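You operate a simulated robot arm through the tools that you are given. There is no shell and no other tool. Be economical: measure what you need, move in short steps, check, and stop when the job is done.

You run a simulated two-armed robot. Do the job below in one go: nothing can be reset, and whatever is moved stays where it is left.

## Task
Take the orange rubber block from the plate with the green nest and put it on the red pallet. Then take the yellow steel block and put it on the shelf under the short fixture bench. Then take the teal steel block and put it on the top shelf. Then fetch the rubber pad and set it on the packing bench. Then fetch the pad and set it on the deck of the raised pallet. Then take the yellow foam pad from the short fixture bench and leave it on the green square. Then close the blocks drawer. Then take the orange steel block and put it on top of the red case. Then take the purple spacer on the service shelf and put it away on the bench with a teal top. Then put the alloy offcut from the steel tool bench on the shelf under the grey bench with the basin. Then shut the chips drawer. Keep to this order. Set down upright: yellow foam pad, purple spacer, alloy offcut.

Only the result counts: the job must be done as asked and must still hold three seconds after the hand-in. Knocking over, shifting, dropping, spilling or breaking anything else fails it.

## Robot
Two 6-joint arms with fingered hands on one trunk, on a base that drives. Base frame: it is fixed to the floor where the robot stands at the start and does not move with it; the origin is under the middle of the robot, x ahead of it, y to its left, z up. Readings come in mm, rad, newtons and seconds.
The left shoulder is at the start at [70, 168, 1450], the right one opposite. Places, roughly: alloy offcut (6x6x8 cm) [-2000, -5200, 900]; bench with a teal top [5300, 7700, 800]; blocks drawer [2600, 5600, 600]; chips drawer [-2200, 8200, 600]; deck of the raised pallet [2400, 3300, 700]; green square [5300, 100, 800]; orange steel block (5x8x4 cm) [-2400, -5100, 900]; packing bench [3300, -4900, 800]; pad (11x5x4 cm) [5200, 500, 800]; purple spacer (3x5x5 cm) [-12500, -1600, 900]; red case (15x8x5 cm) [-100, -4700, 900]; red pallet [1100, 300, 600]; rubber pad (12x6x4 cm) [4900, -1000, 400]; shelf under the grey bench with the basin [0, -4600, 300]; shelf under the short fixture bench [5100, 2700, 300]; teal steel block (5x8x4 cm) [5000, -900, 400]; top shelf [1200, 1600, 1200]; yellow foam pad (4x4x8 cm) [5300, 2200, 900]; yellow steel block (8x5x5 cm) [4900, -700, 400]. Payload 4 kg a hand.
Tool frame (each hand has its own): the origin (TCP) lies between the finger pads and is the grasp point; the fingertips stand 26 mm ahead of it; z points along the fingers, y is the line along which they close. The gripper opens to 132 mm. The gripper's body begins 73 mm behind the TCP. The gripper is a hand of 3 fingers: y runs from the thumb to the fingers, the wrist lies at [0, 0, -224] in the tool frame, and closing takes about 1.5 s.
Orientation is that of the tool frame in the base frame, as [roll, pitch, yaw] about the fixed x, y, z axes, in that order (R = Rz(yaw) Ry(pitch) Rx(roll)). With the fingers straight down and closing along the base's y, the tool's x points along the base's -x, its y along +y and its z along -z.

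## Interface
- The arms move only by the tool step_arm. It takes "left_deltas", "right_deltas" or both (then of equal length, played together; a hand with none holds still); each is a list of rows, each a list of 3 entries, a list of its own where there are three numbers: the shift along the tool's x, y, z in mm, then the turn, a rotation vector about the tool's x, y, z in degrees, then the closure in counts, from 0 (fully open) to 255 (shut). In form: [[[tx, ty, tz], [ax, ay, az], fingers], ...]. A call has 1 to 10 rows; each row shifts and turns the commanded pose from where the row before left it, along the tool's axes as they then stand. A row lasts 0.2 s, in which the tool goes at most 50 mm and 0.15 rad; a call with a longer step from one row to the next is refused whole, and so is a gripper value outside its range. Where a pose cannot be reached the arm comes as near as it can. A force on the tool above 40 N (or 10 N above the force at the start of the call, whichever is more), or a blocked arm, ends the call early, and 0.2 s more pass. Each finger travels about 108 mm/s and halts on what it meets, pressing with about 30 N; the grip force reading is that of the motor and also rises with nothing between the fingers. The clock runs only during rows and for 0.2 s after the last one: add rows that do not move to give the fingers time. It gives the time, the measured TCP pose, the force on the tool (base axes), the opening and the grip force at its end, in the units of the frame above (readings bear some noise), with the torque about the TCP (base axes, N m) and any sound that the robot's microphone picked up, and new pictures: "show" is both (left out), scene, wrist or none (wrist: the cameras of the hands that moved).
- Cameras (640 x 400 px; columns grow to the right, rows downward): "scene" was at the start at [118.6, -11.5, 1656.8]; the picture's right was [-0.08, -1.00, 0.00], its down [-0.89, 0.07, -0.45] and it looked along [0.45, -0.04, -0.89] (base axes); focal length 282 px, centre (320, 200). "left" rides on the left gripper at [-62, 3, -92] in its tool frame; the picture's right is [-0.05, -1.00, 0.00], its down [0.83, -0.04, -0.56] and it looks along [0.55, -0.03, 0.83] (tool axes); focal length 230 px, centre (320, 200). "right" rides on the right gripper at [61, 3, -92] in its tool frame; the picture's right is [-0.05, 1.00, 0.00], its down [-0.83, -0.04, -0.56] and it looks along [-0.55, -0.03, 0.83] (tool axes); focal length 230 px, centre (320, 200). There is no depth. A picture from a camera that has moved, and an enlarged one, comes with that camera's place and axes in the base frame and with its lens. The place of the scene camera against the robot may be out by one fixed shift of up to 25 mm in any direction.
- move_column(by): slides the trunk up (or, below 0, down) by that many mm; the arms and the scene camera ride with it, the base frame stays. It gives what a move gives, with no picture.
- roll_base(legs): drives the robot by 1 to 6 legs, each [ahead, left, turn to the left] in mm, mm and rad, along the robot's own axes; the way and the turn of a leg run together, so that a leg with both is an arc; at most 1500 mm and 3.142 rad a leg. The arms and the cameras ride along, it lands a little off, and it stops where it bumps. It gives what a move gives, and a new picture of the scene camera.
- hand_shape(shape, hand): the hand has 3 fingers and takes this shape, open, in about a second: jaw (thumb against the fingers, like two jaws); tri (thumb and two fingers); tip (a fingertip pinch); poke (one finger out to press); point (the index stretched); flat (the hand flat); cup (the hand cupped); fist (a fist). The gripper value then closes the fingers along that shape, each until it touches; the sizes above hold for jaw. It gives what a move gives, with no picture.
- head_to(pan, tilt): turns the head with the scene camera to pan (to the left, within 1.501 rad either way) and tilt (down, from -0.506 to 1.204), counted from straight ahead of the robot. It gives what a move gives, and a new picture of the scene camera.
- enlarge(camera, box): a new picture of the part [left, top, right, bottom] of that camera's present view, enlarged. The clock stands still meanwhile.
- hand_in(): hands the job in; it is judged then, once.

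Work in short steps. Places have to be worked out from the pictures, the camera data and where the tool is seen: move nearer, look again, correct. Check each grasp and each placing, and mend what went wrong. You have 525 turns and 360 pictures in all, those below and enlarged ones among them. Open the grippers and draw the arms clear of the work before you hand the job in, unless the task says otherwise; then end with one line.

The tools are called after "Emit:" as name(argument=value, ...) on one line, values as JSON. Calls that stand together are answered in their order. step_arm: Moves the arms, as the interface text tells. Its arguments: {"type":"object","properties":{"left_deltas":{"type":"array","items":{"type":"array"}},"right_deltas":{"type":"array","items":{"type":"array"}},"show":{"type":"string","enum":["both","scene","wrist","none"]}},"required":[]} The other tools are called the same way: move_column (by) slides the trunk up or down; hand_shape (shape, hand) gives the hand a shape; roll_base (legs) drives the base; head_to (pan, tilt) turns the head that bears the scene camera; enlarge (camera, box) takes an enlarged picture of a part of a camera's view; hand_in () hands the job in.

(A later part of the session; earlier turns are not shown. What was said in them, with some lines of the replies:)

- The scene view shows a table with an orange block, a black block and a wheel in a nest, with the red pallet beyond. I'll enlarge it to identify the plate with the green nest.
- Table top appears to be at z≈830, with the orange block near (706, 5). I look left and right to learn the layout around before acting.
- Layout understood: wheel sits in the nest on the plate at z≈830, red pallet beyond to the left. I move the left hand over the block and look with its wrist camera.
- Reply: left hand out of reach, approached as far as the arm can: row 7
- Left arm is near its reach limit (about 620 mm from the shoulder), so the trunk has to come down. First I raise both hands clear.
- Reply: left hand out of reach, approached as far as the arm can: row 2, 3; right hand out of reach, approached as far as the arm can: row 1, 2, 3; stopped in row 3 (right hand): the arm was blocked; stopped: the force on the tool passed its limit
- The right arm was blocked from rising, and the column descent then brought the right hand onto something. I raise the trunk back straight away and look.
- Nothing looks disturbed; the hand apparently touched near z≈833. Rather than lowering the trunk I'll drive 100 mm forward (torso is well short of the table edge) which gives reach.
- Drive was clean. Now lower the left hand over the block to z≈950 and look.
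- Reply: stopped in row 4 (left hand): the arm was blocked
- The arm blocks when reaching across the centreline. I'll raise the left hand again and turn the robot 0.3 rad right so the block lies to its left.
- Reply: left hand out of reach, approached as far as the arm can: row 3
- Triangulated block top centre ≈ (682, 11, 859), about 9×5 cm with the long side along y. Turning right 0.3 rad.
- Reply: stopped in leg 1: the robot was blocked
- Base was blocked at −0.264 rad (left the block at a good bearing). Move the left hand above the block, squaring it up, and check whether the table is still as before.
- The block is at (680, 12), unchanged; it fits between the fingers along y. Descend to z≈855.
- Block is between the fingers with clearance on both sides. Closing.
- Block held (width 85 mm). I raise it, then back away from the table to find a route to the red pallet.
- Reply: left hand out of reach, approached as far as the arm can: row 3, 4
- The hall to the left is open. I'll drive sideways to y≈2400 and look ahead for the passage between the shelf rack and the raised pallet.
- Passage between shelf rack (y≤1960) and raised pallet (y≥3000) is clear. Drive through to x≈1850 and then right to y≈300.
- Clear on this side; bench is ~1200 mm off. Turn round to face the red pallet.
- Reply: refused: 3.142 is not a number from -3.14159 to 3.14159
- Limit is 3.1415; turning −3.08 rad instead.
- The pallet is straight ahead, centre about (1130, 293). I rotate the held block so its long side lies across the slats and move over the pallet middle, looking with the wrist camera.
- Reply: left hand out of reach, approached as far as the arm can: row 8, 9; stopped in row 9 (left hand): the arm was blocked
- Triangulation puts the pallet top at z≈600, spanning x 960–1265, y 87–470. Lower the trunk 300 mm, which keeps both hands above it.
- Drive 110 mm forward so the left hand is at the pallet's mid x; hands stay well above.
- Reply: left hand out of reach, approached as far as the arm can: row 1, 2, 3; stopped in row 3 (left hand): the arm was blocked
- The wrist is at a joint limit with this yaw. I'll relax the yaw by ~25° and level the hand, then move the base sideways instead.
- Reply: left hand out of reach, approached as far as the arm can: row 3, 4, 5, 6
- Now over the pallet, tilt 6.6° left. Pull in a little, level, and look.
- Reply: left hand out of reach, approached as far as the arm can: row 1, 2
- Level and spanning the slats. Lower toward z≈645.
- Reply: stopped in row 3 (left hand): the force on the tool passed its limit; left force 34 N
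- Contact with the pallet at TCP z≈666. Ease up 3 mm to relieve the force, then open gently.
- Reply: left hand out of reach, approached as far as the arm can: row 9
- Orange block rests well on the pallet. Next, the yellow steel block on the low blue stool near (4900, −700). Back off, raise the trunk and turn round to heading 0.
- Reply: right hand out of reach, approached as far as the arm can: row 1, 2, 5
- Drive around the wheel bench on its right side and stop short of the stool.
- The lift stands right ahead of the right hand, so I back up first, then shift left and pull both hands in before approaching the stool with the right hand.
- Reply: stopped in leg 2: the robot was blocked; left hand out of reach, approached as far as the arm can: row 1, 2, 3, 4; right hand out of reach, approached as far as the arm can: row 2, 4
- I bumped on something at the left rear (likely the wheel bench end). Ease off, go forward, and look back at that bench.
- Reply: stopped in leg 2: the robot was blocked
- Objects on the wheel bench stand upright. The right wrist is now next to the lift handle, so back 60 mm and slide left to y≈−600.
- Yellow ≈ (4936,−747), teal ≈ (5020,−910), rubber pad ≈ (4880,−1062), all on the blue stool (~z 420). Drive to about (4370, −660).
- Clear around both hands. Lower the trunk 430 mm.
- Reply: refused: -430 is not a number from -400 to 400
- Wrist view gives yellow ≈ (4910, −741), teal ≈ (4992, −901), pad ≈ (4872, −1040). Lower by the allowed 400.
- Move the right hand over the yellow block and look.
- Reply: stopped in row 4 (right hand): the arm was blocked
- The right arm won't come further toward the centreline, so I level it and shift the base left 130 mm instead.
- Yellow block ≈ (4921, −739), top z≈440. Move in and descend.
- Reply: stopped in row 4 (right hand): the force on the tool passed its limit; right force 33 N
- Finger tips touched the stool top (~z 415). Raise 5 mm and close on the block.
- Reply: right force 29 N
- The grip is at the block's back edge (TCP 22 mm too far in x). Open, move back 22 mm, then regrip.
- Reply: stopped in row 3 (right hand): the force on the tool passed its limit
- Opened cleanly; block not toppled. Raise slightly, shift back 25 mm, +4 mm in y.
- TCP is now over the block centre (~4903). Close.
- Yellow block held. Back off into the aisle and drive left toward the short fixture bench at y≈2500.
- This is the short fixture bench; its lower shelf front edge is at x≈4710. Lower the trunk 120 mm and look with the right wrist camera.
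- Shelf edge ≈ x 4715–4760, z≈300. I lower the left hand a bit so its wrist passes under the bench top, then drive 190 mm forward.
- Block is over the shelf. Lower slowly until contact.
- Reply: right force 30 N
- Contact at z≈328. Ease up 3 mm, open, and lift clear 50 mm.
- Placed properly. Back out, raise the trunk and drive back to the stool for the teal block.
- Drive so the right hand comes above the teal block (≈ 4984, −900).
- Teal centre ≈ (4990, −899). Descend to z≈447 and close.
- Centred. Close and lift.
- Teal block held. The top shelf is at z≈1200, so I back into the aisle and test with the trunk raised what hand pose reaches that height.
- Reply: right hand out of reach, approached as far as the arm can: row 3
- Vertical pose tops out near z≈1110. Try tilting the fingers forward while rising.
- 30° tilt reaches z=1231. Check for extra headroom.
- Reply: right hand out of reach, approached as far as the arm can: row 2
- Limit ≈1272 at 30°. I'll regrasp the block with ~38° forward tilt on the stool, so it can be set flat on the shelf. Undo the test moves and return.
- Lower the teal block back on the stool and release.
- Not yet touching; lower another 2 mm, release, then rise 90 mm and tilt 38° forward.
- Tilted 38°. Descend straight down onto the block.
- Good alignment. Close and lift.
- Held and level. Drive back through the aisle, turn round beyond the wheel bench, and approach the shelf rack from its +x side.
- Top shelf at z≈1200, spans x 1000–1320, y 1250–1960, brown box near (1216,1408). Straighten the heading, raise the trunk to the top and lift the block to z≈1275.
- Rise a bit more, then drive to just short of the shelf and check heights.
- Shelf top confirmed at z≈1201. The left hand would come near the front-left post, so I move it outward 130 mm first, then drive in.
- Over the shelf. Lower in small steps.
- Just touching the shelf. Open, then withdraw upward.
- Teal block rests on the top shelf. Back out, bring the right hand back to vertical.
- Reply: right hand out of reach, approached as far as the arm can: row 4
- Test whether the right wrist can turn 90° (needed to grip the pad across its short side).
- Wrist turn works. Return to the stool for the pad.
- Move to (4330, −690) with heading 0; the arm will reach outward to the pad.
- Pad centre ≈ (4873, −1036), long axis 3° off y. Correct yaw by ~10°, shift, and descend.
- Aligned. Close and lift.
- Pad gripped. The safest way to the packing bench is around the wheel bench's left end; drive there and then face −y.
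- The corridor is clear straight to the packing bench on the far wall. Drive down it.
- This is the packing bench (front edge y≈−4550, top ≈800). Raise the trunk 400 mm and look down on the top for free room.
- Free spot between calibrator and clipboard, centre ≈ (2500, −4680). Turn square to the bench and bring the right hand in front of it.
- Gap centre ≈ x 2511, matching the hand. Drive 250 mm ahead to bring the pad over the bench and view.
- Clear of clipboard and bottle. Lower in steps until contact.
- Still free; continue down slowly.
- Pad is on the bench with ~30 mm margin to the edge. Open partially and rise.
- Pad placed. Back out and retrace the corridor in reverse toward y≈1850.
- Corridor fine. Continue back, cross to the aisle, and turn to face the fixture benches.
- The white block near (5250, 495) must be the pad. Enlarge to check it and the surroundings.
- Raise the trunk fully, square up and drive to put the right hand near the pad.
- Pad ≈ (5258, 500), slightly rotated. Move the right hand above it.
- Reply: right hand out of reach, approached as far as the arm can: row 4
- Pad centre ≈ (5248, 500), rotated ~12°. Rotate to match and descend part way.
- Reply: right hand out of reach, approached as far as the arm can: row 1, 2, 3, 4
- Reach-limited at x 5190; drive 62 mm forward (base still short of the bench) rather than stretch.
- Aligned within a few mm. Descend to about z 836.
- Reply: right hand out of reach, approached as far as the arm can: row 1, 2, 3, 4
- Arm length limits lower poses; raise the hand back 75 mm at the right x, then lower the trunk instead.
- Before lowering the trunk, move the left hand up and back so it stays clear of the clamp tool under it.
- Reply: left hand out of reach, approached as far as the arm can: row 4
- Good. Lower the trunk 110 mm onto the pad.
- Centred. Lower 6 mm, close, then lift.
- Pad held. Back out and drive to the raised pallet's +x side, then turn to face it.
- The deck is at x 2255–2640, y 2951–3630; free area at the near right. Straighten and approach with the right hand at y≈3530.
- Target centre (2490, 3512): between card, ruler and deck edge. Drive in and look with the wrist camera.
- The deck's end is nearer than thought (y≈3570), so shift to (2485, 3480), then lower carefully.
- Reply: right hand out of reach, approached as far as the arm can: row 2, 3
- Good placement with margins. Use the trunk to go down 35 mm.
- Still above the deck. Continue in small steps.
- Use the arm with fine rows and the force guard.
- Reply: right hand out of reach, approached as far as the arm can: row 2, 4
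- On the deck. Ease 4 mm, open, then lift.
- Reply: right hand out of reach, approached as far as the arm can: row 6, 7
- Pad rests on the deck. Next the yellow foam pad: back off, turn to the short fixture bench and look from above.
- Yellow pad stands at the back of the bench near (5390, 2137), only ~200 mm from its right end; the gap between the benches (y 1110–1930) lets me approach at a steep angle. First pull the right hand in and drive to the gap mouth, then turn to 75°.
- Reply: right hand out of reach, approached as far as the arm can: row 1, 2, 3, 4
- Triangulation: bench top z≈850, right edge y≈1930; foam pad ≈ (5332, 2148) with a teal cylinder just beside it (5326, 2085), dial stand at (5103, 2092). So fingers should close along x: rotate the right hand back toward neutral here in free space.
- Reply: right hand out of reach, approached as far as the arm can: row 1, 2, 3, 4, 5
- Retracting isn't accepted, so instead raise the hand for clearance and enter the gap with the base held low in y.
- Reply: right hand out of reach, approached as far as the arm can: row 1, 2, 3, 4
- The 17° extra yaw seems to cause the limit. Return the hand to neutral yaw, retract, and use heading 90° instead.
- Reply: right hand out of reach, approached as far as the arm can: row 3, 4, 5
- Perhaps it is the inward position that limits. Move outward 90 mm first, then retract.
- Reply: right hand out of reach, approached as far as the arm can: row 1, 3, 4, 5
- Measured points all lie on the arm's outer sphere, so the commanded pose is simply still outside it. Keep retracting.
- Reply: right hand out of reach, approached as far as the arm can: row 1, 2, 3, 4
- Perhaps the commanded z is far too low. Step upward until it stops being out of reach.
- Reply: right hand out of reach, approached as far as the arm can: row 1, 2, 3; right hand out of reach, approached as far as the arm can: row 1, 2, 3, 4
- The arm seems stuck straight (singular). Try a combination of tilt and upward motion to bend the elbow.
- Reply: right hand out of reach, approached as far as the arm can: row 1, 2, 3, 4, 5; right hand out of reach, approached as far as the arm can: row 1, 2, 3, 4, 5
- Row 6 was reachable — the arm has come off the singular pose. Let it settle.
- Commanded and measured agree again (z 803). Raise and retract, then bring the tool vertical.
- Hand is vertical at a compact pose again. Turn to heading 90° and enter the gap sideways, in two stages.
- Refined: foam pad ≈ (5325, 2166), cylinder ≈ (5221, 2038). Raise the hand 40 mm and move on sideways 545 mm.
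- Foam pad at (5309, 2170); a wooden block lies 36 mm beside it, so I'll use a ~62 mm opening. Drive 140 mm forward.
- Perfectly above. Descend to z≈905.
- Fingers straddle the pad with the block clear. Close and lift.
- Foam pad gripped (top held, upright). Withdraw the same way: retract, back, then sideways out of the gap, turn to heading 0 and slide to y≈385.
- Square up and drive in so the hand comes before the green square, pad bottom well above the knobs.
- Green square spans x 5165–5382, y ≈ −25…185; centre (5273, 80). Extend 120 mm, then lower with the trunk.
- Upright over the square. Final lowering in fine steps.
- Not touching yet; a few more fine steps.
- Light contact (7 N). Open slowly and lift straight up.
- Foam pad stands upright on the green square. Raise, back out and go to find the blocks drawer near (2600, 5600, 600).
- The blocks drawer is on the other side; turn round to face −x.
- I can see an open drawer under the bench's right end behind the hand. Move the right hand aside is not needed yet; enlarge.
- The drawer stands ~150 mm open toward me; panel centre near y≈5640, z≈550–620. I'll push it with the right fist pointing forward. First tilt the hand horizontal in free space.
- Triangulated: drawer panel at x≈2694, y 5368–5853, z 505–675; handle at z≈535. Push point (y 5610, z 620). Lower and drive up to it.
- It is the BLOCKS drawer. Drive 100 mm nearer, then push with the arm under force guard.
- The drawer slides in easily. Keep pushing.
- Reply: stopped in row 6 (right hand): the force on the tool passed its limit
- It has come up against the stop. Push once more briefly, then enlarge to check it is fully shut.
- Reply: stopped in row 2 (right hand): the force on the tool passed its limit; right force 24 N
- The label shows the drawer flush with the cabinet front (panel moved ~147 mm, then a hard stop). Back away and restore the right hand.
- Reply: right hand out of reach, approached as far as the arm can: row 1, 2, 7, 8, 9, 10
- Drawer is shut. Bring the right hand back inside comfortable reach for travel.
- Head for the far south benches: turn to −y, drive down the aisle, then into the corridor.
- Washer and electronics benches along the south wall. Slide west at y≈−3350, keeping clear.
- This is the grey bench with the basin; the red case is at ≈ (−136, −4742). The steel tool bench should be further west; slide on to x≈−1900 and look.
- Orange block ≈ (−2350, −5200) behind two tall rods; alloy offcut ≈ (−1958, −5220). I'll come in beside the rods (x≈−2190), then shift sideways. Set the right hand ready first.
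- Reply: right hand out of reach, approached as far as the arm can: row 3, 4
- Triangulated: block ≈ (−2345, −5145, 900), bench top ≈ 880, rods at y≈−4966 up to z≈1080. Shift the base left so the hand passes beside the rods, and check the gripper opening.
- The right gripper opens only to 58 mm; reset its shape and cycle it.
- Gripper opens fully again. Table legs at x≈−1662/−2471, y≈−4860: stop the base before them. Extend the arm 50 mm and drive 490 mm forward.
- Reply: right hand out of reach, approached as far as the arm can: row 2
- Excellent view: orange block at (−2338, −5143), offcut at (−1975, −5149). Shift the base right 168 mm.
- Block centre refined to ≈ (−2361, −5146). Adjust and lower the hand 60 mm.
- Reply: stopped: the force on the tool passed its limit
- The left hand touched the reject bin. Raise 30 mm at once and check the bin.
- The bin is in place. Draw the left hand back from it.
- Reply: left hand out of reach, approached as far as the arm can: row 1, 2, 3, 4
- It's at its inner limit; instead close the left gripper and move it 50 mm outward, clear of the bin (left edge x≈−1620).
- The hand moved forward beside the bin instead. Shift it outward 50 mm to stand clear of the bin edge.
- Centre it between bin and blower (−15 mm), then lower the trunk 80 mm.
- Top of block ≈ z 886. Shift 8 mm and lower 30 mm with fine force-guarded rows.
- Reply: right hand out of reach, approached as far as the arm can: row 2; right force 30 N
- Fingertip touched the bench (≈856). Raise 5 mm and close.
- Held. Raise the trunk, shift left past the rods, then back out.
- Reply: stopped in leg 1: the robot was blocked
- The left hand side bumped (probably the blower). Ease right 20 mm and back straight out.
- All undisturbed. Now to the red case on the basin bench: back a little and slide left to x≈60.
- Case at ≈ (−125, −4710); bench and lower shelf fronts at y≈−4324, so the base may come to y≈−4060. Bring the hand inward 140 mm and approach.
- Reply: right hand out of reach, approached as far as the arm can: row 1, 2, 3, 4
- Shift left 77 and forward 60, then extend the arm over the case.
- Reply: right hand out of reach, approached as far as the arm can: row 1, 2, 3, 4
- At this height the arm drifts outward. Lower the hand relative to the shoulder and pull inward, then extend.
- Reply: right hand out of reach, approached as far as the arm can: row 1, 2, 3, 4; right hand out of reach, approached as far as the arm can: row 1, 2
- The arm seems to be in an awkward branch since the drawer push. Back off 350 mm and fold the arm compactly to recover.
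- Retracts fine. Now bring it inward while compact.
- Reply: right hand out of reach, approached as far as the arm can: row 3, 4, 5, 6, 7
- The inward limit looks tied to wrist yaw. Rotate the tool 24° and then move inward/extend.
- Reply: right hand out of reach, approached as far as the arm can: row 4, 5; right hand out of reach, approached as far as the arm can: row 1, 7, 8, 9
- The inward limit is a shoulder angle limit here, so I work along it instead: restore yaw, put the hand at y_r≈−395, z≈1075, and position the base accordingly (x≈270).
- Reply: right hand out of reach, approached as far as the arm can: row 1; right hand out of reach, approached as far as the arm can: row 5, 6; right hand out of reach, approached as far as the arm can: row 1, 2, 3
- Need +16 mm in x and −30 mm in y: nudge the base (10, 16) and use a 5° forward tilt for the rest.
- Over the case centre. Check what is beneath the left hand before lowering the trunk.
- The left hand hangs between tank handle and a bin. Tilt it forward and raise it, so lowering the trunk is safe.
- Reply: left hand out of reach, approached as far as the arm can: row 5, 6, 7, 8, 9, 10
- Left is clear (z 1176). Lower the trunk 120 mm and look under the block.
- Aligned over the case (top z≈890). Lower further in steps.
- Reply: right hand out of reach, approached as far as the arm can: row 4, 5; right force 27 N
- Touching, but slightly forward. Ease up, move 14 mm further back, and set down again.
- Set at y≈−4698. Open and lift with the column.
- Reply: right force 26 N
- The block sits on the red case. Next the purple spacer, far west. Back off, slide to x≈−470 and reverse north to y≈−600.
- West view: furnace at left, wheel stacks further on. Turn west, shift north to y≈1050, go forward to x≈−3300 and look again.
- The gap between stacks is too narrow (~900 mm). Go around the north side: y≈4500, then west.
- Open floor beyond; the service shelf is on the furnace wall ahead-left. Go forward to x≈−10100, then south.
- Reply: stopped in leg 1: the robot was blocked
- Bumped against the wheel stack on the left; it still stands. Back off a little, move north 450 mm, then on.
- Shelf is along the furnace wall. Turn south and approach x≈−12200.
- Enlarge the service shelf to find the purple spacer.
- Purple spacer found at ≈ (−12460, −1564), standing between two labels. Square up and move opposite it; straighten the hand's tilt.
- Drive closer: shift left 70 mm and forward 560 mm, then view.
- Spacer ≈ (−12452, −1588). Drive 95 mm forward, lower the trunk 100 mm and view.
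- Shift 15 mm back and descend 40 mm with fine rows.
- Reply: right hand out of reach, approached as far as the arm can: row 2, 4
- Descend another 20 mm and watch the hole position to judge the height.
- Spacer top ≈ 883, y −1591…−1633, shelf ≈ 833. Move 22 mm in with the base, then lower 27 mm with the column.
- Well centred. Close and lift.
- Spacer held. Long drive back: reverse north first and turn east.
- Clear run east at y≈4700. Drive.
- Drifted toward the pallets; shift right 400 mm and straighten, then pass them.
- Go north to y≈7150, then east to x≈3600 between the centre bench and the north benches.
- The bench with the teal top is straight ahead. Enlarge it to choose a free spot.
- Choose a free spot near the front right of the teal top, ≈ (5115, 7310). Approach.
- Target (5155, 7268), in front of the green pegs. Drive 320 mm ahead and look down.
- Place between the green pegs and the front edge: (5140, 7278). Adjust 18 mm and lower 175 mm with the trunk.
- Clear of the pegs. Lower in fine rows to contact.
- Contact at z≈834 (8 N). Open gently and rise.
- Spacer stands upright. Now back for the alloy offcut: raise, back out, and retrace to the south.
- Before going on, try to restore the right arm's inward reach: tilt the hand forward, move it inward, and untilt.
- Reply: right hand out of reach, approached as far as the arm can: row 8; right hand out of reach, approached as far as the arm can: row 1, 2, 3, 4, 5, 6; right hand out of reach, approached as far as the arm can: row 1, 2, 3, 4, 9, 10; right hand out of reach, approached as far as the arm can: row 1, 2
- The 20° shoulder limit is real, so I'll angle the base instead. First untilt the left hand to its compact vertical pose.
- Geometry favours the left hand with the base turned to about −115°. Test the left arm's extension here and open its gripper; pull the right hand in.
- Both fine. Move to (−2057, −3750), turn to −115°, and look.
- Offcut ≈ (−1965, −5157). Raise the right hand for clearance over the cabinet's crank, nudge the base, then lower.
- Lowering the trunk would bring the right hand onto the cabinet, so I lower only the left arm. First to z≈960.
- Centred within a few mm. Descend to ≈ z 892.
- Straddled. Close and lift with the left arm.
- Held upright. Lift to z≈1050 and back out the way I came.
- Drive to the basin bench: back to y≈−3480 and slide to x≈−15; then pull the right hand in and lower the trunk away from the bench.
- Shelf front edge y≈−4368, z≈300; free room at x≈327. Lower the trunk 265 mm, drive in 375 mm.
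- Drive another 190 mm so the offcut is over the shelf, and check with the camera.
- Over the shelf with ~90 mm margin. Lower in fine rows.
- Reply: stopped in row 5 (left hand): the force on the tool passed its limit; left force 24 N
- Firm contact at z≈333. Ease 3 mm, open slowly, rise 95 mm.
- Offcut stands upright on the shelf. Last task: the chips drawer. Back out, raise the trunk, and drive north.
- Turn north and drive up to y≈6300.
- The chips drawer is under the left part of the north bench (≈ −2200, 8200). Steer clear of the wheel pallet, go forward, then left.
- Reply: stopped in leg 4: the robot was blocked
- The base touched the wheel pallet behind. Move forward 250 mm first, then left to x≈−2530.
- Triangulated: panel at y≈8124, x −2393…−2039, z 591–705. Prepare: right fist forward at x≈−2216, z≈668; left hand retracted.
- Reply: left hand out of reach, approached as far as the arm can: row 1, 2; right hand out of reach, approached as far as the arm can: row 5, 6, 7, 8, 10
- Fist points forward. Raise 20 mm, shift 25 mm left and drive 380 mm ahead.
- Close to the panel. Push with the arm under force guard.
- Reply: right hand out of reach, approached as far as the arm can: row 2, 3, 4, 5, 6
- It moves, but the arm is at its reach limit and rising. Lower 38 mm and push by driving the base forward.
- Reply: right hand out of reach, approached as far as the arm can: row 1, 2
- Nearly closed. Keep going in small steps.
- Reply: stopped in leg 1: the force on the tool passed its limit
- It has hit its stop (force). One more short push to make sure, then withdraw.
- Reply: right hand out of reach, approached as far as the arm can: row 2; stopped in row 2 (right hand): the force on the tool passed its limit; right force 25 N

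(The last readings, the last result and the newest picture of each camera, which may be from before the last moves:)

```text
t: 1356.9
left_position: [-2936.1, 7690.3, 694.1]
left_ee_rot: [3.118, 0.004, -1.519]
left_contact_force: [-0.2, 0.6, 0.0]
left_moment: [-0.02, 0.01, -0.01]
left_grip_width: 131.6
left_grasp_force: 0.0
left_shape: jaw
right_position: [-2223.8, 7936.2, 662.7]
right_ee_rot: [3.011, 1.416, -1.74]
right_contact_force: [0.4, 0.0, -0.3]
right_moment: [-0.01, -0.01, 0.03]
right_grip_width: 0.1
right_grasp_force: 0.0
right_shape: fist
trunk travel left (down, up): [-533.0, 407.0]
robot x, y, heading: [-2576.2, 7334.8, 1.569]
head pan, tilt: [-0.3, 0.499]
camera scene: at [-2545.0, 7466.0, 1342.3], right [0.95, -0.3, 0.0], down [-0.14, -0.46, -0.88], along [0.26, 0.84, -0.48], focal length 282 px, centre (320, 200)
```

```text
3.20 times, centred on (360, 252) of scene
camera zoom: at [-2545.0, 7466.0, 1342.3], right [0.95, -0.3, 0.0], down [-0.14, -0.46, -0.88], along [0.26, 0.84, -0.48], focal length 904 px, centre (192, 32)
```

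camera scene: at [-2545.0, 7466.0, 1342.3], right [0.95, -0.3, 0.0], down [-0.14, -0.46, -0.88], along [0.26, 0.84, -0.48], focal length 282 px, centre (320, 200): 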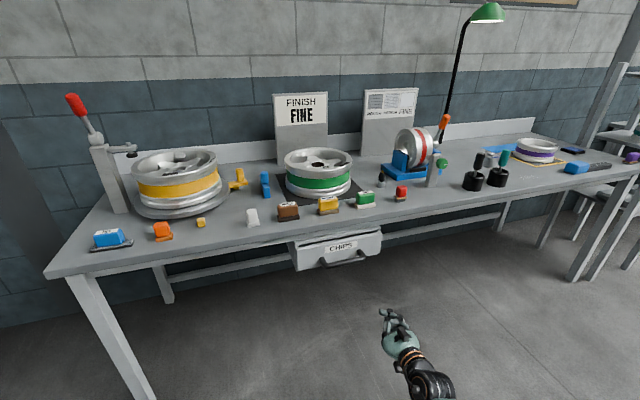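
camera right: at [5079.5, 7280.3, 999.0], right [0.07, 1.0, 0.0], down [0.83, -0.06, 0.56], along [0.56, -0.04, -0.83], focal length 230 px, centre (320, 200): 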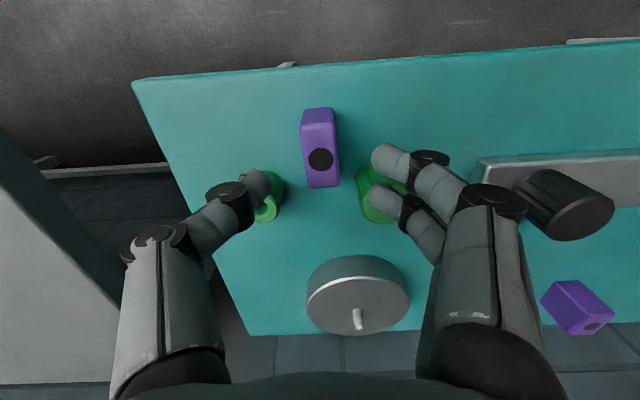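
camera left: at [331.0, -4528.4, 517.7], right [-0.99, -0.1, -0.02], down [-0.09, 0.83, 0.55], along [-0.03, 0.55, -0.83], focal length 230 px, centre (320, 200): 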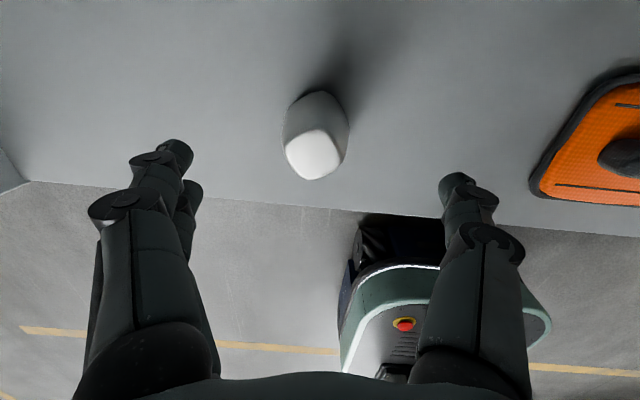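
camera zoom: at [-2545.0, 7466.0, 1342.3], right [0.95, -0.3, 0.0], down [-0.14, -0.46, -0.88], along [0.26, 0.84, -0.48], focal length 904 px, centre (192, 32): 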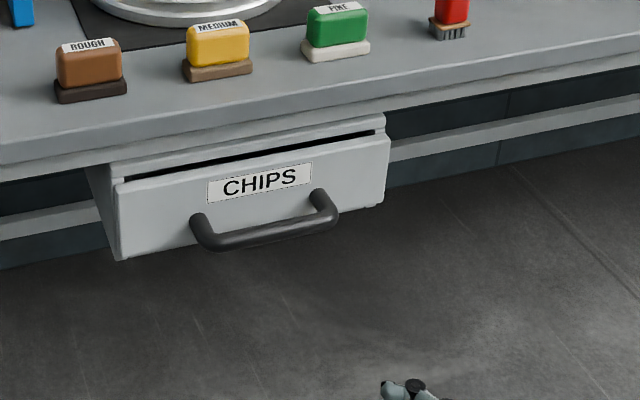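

The chips drawer is shut against its stop. Open the right hand, well clear of everything, then hand in.

Emit:
hand_shape(shape="jaw", hand="right")

Emit:
roll_base(legs=[[-200, 0, 0]])

Emit:
hand_in()

```text
t: 1357.8
left_position: [-2935.2, 7690.3, 694.2]
left_ee_rot: [3.12, 0.004, -1.521]
left_contact_force: [-0.4, 0.9, -0.1]
left_moment: [-0.05, 0.01, -0.02]
left_grip_width: 132.2
left_grasp_force: 0.1
left_shape: jaw
right_position: [-2222.7, 7936.9, 662.5]
right_ee_rot: [3.011, 1.415, -1.74]
right_contact_force: [-0.5, 0.4, 0.6]
right_moment: [0.0, -0.01, -0.01]
right_grip_width: 60.6
right_grasp_force: 0.1
right_shape: jaw
trunk travel left (down, up): [-533.0, 407.0]
robot x, y, heading: [-2579.2, 7336.4, 1.567]
head pan, tilt: [-0.3, 0.499]
```

```text
t: 1359.3
left_position: [-2936.0, 7490.9, 693.9]
left_ee_rot: [3.12, 0.005, -1.518]
left_contact_force: [0.1, -0.5, 0.5]
left_moment: [0.03, -0.01, -0.01]
left_grip_width: 131.9
left_grasp_force: 0.1
left_shape: jaw
right_position: [-2225.0, 7740.1, 664.1]
right_ee_rot: [3.01, 1.415, -1.739]
right_contact_force: [0.8, -0.3, 0.3]
right_moment: [-0.04, 0.0, 0.02]
right_grip_width: 59.8
right_grasp_force: 0.1
right_shape: jaw
trunk travel left (down, up): [-533.0, 407.0]
robot x, y, heading: [-2576.4, 7141.0, 1.573]
head pan, tilt: [-0.3, 0.499]
camera scene: at [-2545.6, 7267.9, 1342.3], right [0.96, -0.3, 0.0], down [-0.14, -0.46, -0.88], along [0.26, 0.84, -0.48], focal length 282 px, centre (320, 200)
```

scene: 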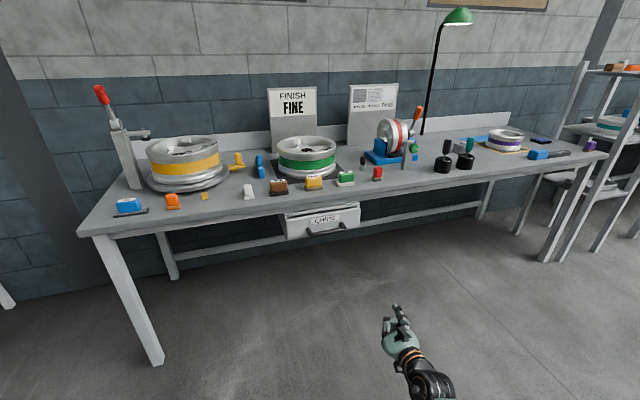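

```text
The job is handed in.
```

I did all eleven steps in the order given and handed the job in; the robot bumped or lightly touched a few benches, a wheel stack and a bin on the way, and in the pictures I took nothing had moved or fallen.
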